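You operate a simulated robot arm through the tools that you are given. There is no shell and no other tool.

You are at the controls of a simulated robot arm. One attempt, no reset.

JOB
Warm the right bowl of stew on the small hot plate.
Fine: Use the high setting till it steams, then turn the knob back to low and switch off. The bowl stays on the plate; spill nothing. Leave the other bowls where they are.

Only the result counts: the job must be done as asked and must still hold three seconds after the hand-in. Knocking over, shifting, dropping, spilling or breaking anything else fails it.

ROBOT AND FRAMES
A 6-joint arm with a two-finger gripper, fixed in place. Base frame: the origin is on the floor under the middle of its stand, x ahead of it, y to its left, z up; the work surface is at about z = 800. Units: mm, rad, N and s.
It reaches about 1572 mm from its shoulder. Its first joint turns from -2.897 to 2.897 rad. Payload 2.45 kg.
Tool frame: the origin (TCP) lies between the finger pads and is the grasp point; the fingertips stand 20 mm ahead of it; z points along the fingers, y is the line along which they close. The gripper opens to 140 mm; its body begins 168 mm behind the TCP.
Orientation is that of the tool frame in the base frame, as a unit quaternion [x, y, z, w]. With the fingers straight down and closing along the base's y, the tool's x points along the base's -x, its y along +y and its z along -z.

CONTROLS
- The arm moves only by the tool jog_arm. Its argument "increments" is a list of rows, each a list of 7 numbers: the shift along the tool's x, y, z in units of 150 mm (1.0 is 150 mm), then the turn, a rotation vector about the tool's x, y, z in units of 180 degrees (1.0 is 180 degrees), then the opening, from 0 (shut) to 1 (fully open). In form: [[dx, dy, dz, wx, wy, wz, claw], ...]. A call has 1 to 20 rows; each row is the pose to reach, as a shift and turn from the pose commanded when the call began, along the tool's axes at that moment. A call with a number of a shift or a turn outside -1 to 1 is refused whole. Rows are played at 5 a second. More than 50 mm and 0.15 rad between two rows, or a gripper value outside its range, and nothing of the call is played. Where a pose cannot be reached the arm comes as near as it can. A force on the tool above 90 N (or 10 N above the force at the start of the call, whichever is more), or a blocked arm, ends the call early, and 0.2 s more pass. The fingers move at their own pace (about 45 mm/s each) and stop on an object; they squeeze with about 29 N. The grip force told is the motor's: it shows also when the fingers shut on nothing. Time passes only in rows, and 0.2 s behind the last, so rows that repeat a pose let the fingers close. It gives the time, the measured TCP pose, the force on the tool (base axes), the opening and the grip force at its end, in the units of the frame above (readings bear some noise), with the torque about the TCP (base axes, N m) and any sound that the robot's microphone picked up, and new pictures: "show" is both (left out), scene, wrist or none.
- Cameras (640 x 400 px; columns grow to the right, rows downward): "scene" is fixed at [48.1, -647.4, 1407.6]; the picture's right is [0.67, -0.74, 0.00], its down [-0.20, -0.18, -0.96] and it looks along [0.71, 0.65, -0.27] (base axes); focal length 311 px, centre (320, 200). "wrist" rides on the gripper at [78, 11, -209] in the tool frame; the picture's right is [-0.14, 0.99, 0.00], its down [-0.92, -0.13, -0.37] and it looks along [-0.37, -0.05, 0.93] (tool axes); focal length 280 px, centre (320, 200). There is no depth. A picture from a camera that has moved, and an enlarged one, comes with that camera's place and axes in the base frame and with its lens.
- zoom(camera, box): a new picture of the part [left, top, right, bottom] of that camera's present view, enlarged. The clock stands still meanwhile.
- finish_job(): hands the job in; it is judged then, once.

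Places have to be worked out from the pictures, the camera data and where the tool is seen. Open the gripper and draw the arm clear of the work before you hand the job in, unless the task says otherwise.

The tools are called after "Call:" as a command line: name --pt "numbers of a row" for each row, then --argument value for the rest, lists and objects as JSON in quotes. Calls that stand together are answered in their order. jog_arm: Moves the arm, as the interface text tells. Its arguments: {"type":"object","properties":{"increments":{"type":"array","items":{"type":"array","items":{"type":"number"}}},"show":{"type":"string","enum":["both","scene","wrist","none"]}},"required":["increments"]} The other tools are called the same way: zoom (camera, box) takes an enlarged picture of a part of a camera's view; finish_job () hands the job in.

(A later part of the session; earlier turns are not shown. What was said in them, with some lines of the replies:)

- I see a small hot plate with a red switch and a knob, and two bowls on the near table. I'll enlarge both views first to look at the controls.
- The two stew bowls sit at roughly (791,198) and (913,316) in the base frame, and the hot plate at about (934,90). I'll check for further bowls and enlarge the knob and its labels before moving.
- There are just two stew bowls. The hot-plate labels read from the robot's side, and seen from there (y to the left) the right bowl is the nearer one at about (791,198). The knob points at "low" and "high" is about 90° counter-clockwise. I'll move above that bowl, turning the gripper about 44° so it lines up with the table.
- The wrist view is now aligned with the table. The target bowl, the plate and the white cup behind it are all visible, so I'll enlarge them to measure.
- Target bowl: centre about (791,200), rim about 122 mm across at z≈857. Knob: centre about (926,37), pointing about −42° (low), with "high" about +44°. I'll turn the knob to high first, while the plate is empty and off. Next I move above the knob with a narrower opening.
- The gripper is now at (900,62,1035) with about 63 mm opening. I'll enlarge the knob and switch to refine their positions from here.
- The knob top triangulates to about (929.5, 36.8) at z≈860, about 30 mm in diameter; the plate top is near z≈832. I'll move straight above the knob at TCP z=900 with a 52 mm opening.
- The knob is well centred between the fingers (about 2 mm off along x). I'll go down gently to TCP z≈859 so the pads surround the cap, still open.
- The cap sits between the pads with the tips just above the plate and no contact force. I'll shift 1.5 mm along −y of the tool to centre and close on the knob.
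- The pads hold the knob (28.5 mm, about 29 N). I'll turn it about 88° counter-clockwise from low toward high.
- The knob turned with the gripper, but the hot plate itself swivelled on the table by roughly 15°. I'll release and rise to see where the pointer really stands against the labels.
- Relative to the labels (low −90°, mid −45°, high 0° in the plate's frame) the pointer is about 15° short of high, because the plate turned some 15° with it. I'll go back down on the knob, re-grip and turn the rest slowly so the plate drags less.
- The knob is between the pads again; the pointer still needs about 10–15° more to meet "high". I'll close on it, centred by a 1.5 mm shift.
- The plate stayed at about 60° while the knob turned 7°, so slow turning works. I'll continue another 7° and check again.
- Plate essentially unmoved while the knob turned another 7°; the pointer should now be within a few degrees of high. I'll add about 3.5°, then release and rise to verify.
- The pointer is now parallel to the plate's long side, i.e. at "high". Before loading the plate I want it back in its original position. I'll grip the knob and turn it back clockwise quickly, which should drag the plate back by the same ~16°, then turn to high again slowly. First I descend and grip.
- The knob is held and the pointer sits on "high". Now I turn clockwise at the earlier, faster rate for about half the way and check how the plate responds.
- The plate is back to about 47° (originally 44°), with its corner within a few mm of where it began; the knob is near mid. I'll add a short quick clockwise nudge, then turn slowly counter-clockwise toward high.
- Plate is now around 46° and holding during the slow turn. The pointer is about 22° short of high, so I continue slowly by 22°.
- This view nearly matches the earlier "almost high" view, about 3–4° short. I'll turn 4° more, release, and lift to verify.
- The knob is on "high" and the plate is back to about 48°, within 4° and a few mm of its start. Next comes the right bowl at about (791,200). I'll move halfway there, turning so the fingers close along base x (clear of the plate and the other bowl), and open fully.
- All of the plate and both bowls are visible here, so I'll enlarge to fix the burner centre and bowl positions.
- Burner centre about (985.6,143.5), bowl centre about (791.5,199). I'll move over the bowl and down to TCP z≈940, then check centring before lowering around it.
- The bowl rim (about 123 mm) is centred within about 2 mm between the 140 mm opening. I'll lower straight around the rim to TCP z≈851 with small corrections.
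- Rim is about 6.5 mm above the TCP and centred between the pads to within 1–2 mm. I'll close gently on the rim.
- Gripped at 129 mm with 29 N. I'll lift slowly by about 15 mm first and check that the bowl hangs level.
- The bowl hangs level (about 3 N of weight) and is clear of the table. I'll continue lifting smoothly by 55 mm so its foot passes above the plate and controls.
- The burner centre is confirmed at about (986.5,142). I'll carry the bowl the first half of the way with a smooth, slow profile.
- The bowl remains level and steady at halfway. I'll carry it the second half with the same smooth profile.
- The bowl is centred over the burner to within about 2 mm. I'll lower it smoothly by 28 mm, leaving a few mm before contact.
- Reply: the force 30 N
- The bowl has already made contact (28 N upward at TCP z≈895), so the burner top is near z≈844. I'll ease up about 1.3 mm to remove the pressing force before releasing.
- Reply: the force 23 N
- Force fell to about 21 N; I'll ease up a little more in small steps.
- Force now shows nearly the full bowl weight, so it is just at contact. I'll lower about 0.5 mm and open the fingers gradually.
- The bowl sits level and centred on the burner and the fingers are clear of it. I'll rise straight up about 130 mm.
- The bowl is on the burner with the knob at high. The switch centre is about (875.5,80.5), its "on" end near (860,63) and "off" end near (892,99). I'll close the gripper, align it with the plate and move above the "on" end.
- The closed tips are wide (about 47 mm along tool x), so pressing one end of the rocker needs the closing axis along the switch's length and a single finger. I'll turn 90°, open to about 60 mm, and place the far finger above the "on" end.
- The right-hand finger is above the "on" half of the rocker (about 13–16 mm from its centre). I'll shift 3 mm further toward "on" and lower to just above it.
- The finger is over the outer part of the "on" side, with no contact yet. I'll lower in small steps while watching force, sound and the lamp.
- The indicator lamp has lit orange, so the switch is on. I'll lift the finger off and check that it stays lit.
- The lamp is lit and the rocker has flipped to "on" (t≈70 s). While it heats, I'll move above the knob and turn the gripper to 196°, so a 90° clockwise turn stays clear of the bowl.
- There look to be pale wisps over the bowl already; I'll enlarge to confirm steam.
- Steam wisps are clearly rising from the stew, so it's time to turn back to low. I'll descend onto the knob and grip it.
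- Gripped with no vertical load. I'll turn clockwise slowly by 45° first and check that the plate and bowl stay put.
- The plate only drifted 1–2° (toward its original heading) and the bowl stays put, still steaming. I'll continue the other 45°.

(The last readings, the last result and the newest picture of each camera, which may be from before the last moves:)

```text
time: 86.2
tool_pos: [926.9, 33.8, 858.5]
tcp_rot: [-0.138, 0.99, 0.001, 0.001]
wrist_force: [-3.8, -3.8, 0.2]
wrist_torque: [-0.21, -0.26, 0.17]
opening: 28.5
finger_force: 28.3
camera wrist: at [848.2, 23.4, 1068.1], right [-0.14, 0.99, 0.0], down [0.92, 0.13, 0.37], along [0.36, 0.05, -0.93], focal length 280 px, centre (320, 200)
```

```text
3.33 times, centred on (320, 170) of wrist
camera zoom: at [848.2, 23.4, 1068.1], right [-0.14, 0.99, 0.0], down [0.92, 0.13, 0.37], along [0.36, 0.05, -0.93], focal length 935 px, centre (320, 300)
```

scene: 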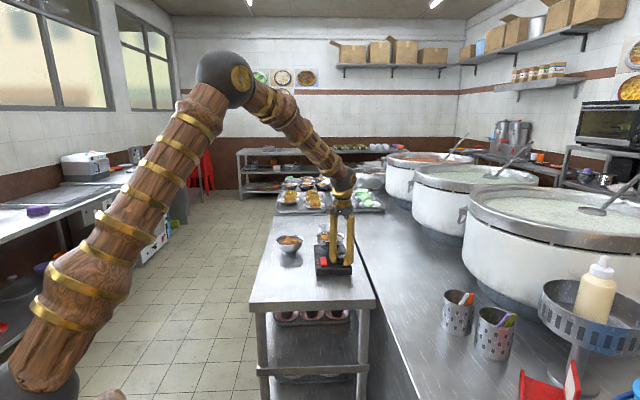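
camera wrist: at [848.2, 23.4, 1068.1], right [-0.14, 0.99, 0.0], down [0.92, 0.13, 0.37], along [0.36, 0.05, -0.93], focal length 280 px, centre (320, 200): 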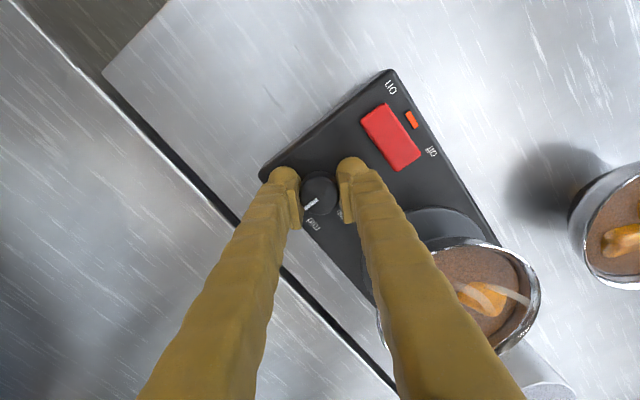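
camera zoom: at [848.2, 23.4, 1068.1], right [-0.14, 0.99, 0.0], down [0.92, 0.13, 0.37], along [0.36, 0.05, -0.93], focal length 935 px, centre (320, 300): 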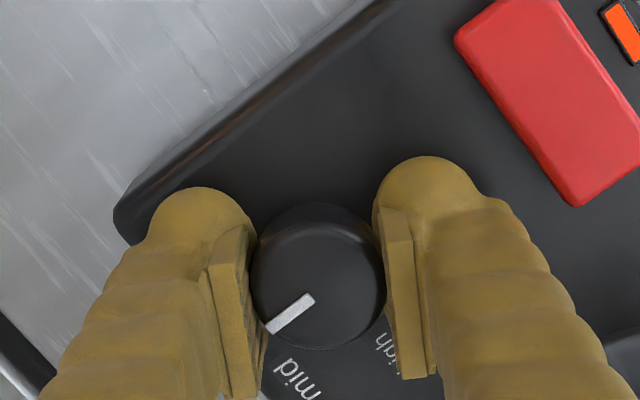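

The plate is within about 1° of its original heading and the view matches the original "low" grip to within ~2°. I'll add 2.7° clockwise, release, and rise to verify the pointer.

Call:
jog_arm --pt "0 0 0 0 0 0.008 0.1" --pt "0 0 0 0 0 0.015 0.1" --pt "0 0 0 0 0 0.015 0.1" --pt "0 0 0 0 0 0.015 0.25" --pt "0 0 0 0 0 0.015 0.36" --pt "0 0 0 0 0 0.015 0.36" --pt "0 0 -0.08 0 0 0.015 0.36" --pt "0 0 -0.22 0 0 0.015 0.36" --pt "0 0 -0.42 0 0 0.015 0.36" --pt "0 0 -0.62 0 0 0.015 0.36" --pt "0 0 -0.8 0 0 0.015 0.36" --pt "0 0 -0.8 0 0 0.015 0.36" --show "both"

Call:
zoom --camera "wrist" --box '[240, 80, 420, 220]'

Call:
zoom --camera "scene" --box '[300, 210, 370, 285]'

```text
time: 88.8
tool_pos: [926.4, 33.1, 977.9]
tcp_rot: [-0.115, 0.993, -0.001, 0.0]
wrist_force: [1.2, 0.5, 0.4]
wrist_torque: [0.0, 0.02, 0.01]
opening: 50.3
finger_force: 0.0
camera wrist: at [847.6, 26.2, 1187.9], right [-0.09, 1.0, 0.0], down [0.93, 0.09, 0.37], along [0.37, 0.03, -0.93], focal length 280 px, centre (320, 200)
```

scene: 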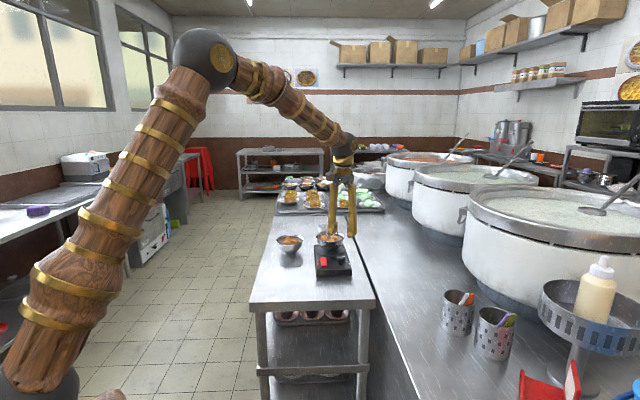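
wrist: 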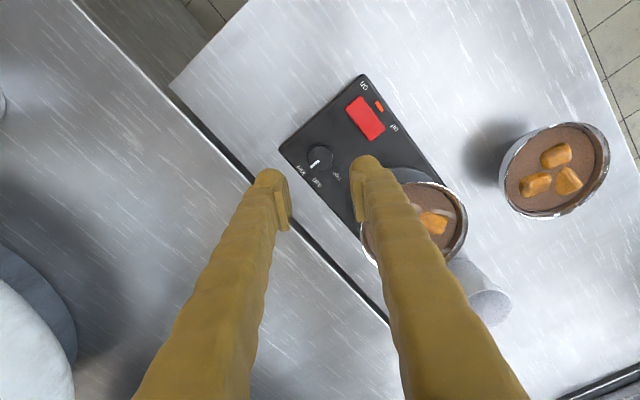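

```text
2.86 times, centred on (330, 150) of wrist
camera zoom: at [847.6, 26.2, 1187.9], right [-0.09, 1.0, 0.0], down [0.93, 0.09, 0.37], along [0.37, 0.03, -0.93], focal length 801 px, centre (291, 343)
```

zoom: 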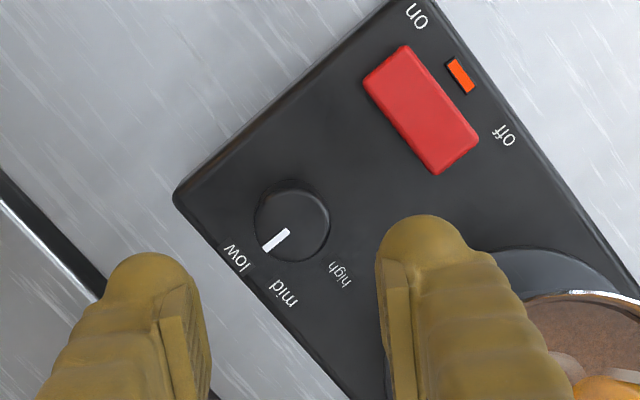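

```text
5.33 times, centred on (335, 248) of scene
camera zoom: at [48.1, -647.4, 1407.6], right [0.67, -0.74, 0.0], down [-0.2, -0.18, -0.96], along [0.71, 0.65, -0.27], focal length 1657 px, centre (240, -53)
```

zoom: 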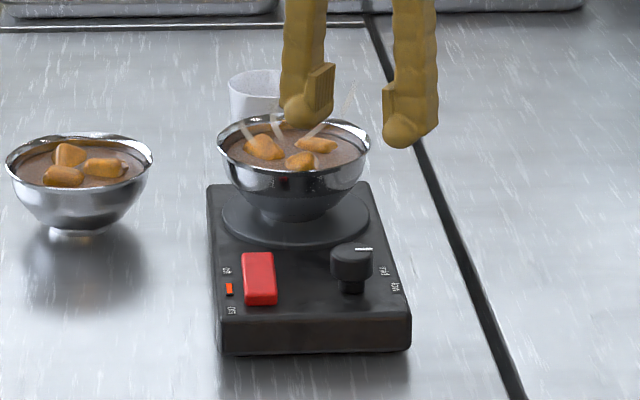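

The pointer is back on "low". Now I switch off: the "off" end is near (894,101), and I'll put the far finger above it (opening 60 mm), with the other finger beyond the plate's end and clear of the bowl.

Call:
jog_arm --pt "0.045 0.0326 0 0 0 0.0352 0.43" --pt "0.09 0.0652 0 0 0 0.0704 0.43" --pt "0.135 0.0978 0 0 0 0.1056 0.43" --pt "0.18 0.1304 0 0 0 0.1408 0.43" --pt "0.225 0.1631 0 0 0 0.1759 0.43" --pt "0.27 0.1957 0 0 0 0.2111 0.43" --pt "0.3155 0.2283 0.1 0 0 0.2463 0.43" --pt "0.3605 0.2609 0.22 0 0 0.2815 0.43" --pt "0.4056 0.2935 0.36 0 0 0.3167 0.43" --pt "0.4056 0.2935 0.48 0 0 0.3167 0.43" --pt "0.4056 0.2935 0.48 0 0 0.3167 0.43" --show "both"

Call:
zoom --camera "wrist" --box '[280, 90, 460, 230]'

Call:
zoom --camera "scene" --box '[300, 215, 370, 285]'

```text
time: 91.2
tool_pos: [856.1, 62.9, 905.6]
tcp_rot: [0.373, 0.928, 0.0, 0.0]
wrist_force: [-0.1, 0.6, -0.7]
wrist_torque: [-0.01, 0.0, -0.01]
opening: 60.2
finger_force: 0.2
camera wrist: at [806.0, 123.9, 1115.6], right [0.78, 0.62, 0.0], down [0.58, -0.73, 0.37], along [0.23, -0.29, -0.93], focal length 280 px, centre (320, 200)
```

scene: 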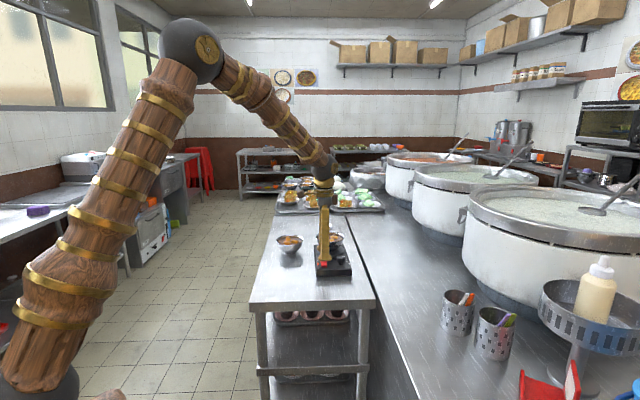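
wrist: 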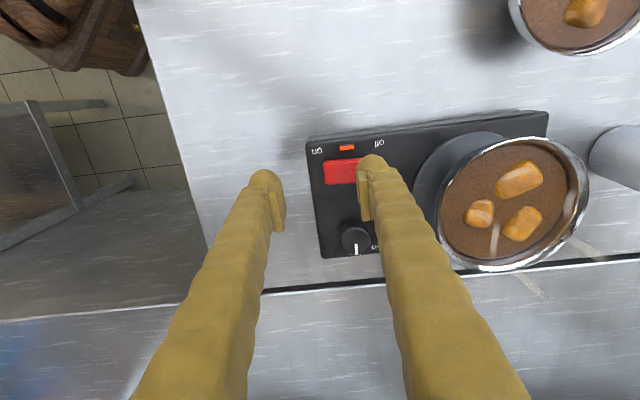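

```text
2.86 times, centred on (370, 160) of wrist
camera zoom: at [806.0, 123.9, 1115.6], right [0.78, 0.62, 0.0], down [0.58, -0.73, 0.37], along [0.23, -0.29, -0.93], focal length 801 px, centre (177, 314)
```

zoom: 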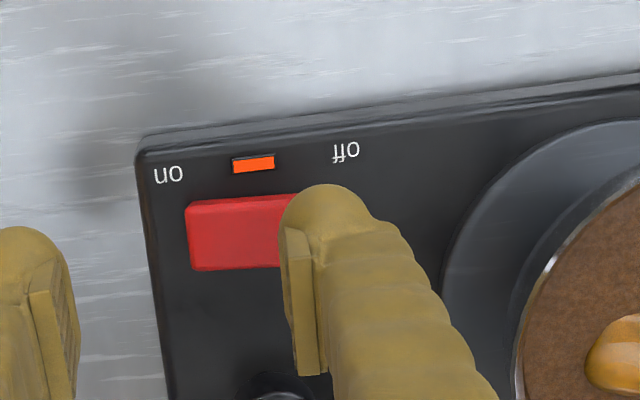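

```text
5.71 times, centred on (335, 250) of scene
camera zoom: at [48.1, -647.4, 1407.6], right [0.67, -0.74, 0.0], down [-0.2, -0.18, -0.96], along [0.71, 0.65, -0.27], focal length 1775 px, centre (234, -86)
```

zoom: 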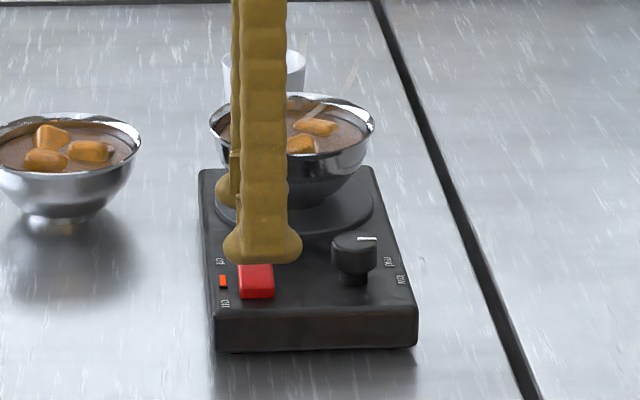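

The finger is over the "off" half, about 17 mm from the rocker's centre. I'll lower to just above it, then press in small steps until the lamp goes out.

Call:
jog_arm --pt "0 0 0.06 0 0 0 0.43" --pt "0 0 0.12 0 0 0 0.43" --pt "0 0 0.17 0 0 0 0.43" --pt "0 0 0.2 0 0 0 0.43" --pt "0 0 0.21 0 0 0 0.43" --pt "0 0 0.22 0 0 0 0.43" --pt "0 0 0.23 0 0 0 0.43" --pt "0 0 0.237 0 0 0 0.43" --show "wrist"

Call:
zoom --camera "wrist" --box '[280, 90, 460, 230]'

```text
time: 93.0
tool_pos: [855.4, 62.3, 871.7]
tcp_rot: [0.373, 0.928, 0.0, 0.0]
wrist_force: [0.4, -1.3, 0.0]
wrist_torque: [0.02, 0.02, 0.02]
opening: 59.9
finger_force: 0.1
camera wrist: at [806.1, 124.3, 1080.9], right [0.78, 0.62, 0.0], down [0.58, -0.73, 0.37], along [0.23, -0.29, -0.93], focal length 280 px, centre (320, 200)
```

wrist: 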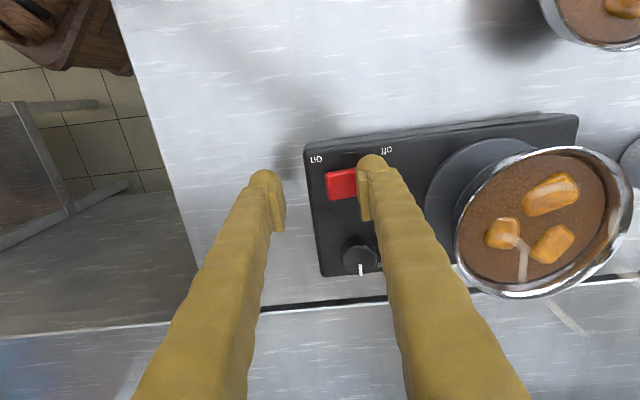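

```text
2.86 times, centred on (370, 160) of wrist
camera zoom: at [806.1, 124.3, 1080.9], right [0.78, 0.62, 0.0], down [0.58, -0.73, 0.37], along [0.23, -0.29, -0.93], focal length 801 px, centre (177, 314)
```

zoom: 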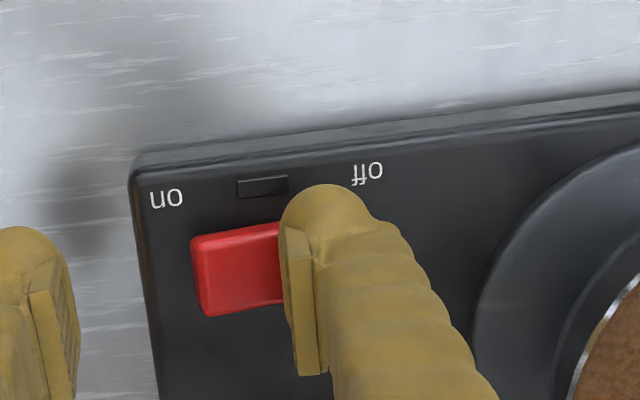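

The lamp is out, so the switch is off. I'll rise straight up and then check the final state.

Call:
jog_arm --pt "0 0 -0.05 0 0 0 0.43" --pt "0 0 -0.15 0 0 0 0.43" --pt "0 0 -0.3 0 0 0 0.43" --pt "0 0 -0.5 0 0 0 0.43" --pt "0 0 -0.7 0 0 0 0.43" --pt "0 0 -0.9 0 0 0 0.43" --pt "0 0 -1.0 0 0 0 0.43" --pt "0 0 -1.0 0 0 0 0.43" --show "both"

Call:
zoom --camera "wrist" --box '[300, 60, 560, 240]'

Call:
zoom --camera "scene" --box '[300, 215, 370, 285]'

```text
time: 94.8
tool_pos: [858.8, 63.1, 1022.2]
tcp_rot: [0.373, 0.928, 0.0, 0.0]
wrist_force: [-0.5, 0.0, -0.5]
wrist_torque: [0.01, 0.0, 0.06]
opening: 60.1
finger_force: 0.0
camera wrist: at [809.2, 124.9, 1232.8], right [0.78, 0.62, 0.0], down [0.58, -0.73, 0.37], along [0.23, -0.29, -0.93], focal length 280 px, centre (320, 200)
```

scene: 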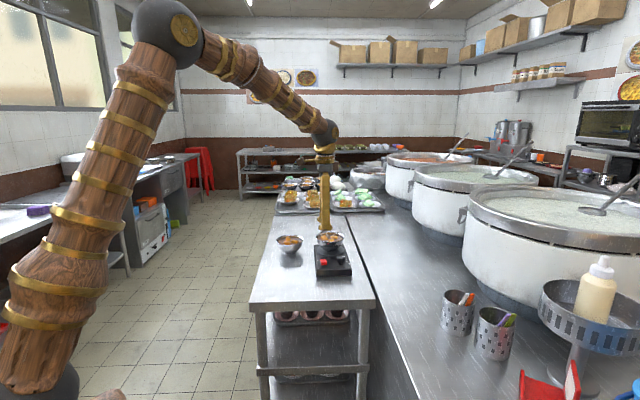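
wrist: 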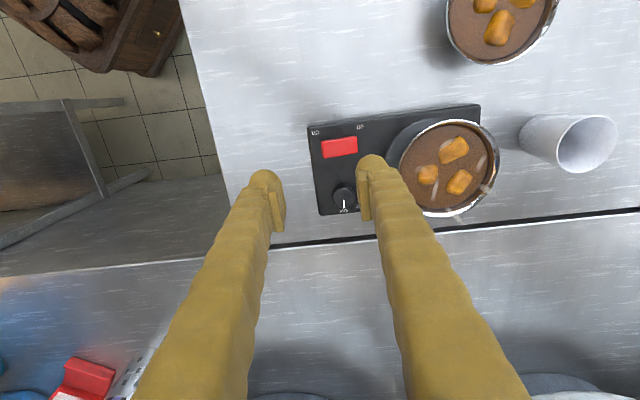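

```text
2.22 times, centred on (430, 150) of wrist
camera zoom: at [809.2, 124.9, 1232.8], right [0.78, 0.62, 0.0], down [0.58, -0.73, 0.37], along [0.23, -0.29, -0.93], focal length 623 px, centre (76, 311)
```

zoom: 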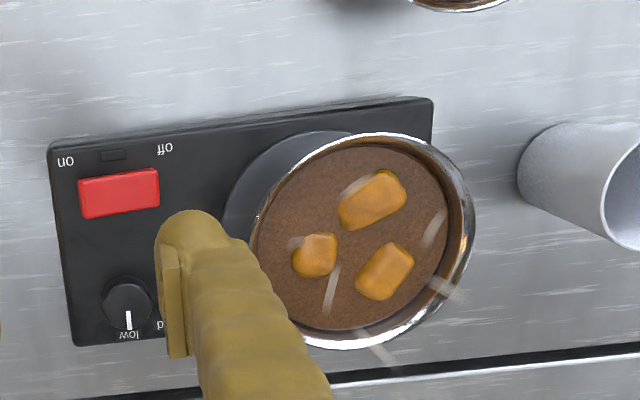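

```text
5.71 times, centred on (335, 250) of scene
camera zoom: at [48.1, -647.4, 1407.6], right [0.67, -0.74, 0.0], down [-0.2, -0.18, -0.96], along [0.71, 0.65, -0.27], focal length 1775 px, centre (234, -86)
```

zoom: 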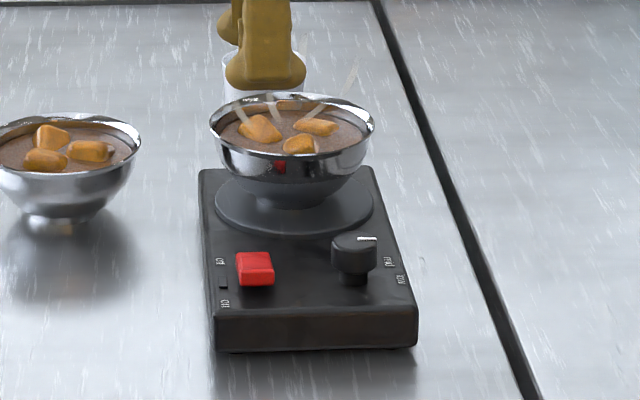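

The final state looks right: lamp out, rocker on "off", pointer on "low", and the bowl steaming on the burner with nothing spilled. I'll draw the arm up and back with the gripper fully open.

Call:
jog_arm --pt "0.0 0.0 -0.12 0 0 0 0.5" --pt "0.03 -0.1 -0.25 0 0 0 0.6" --pt "0.07 -0.22 -0.38 0 0 0 0.7" --pt "0.11 -0.35 -0.5 0 0 0 0.8" --pt "0.15 -0.48 -0.62 0 0 0 0.9" --pt "0.19 -0.6 -0.74 0 0 0 1" --pt "0.22 -0.7 -0.84 0 0 0 1" --pt "0.25 -0.8 -0.9 0 0 0 1" --pt "0.25 -0.8 -0.9 0 0 0 1" --show "both"

Call:
zoom --camera "scene" --box '[250, 190, 400, 300]'

Call:
zoom --camera "wrist" --box '[320, 40, 600, 240]'

```text
time: 96.8
tool_pos: [747.7, 3.8, 1158.1]
tcp_rot: [0.374, 0.928, -0.001, 0.001]
wrist_force: [-0.5, 0.1, 0.1]
wrist_torque: [0.01, 0.0, -0.02]
opening: 140.2
finger_force: 0.1
camera wrist: at [698.3, 65.2, 1367.0], right [0.78, 0.62, 0.0], down [0.58, -0.73, 0.37], along [0.23, -0.29, -0.93], focal length 280 px, centre (320, 200)
```

scene: 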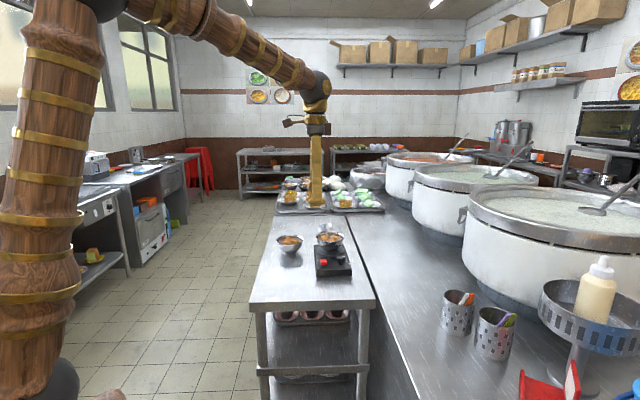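
wrist: 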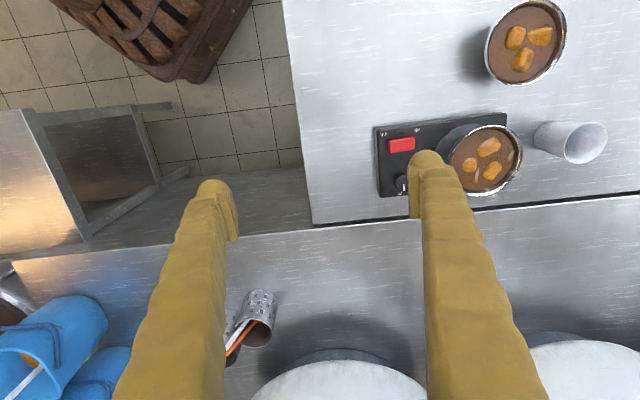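

```text
3.64 times, centred on (325, 245) of scene
camera zoom: at [48.1, -647.4, 1407.6], right [0.67, -0.74, 0.0], down [-0.2, -0.18, -0.96], along [0.71, 0.65, -0.27], focal length 1130 px, centre (302, 36)
```

zoom: 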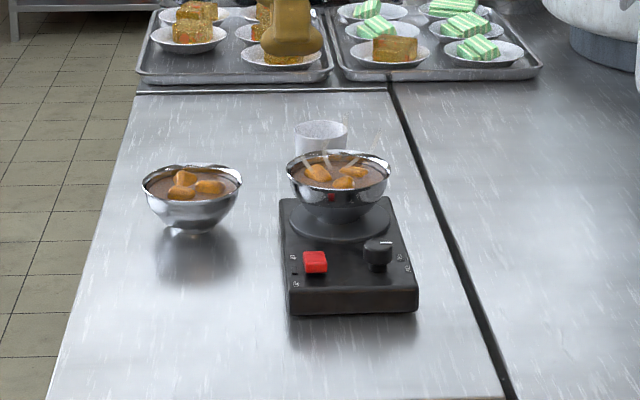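

```text
2.00 times, centred on (460, 140) of wrist
camera zoom: at [698.3, 65.2, 1367.0], right [0.78, 0.62, 0.0], down [0.58, -0.73, 0.37], along [0.23, -0.29, -0.93], focal length 561 px, centre (40, 320)
```

zoom: 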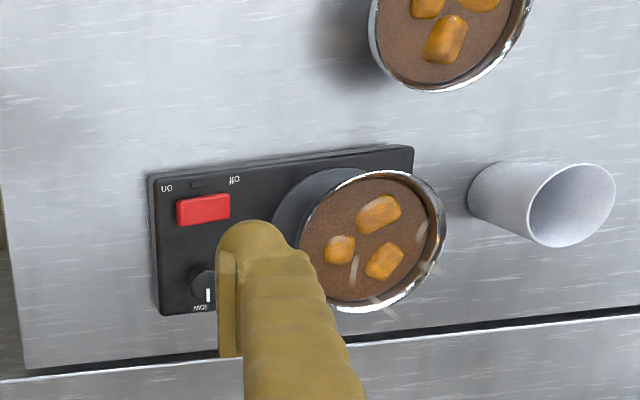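

The gripper is open and clear. The bowl is steaming on the burner, the knob is at low, the lamp is out, and the other bowl and the cup haven't moved. I'm handing the job in.

Call:
finish_job

```text
The job is handed in.
```

The right bowl of stew was warmed on high until it steamed. The knob is now back on low and the hot plate is switched off, with its lamp out. The bowl is still on the plate, nothing spilled, and the other bowl and the cup are where they were. I've handed the job in but haven't seen a verdict.

- **Which bowl:** "Right" could be read more than one way here. I took it as the robot's right, which is also the right as you read the hot plate's labels, so I warmed the bowl nearer the robot.
- **Hot plate moved:** My first turn of the knob swivelled the empty plate about 15° on the table. I turned it back before putting the bowl on. It ended within about 2° and a few millimetres of where it started.
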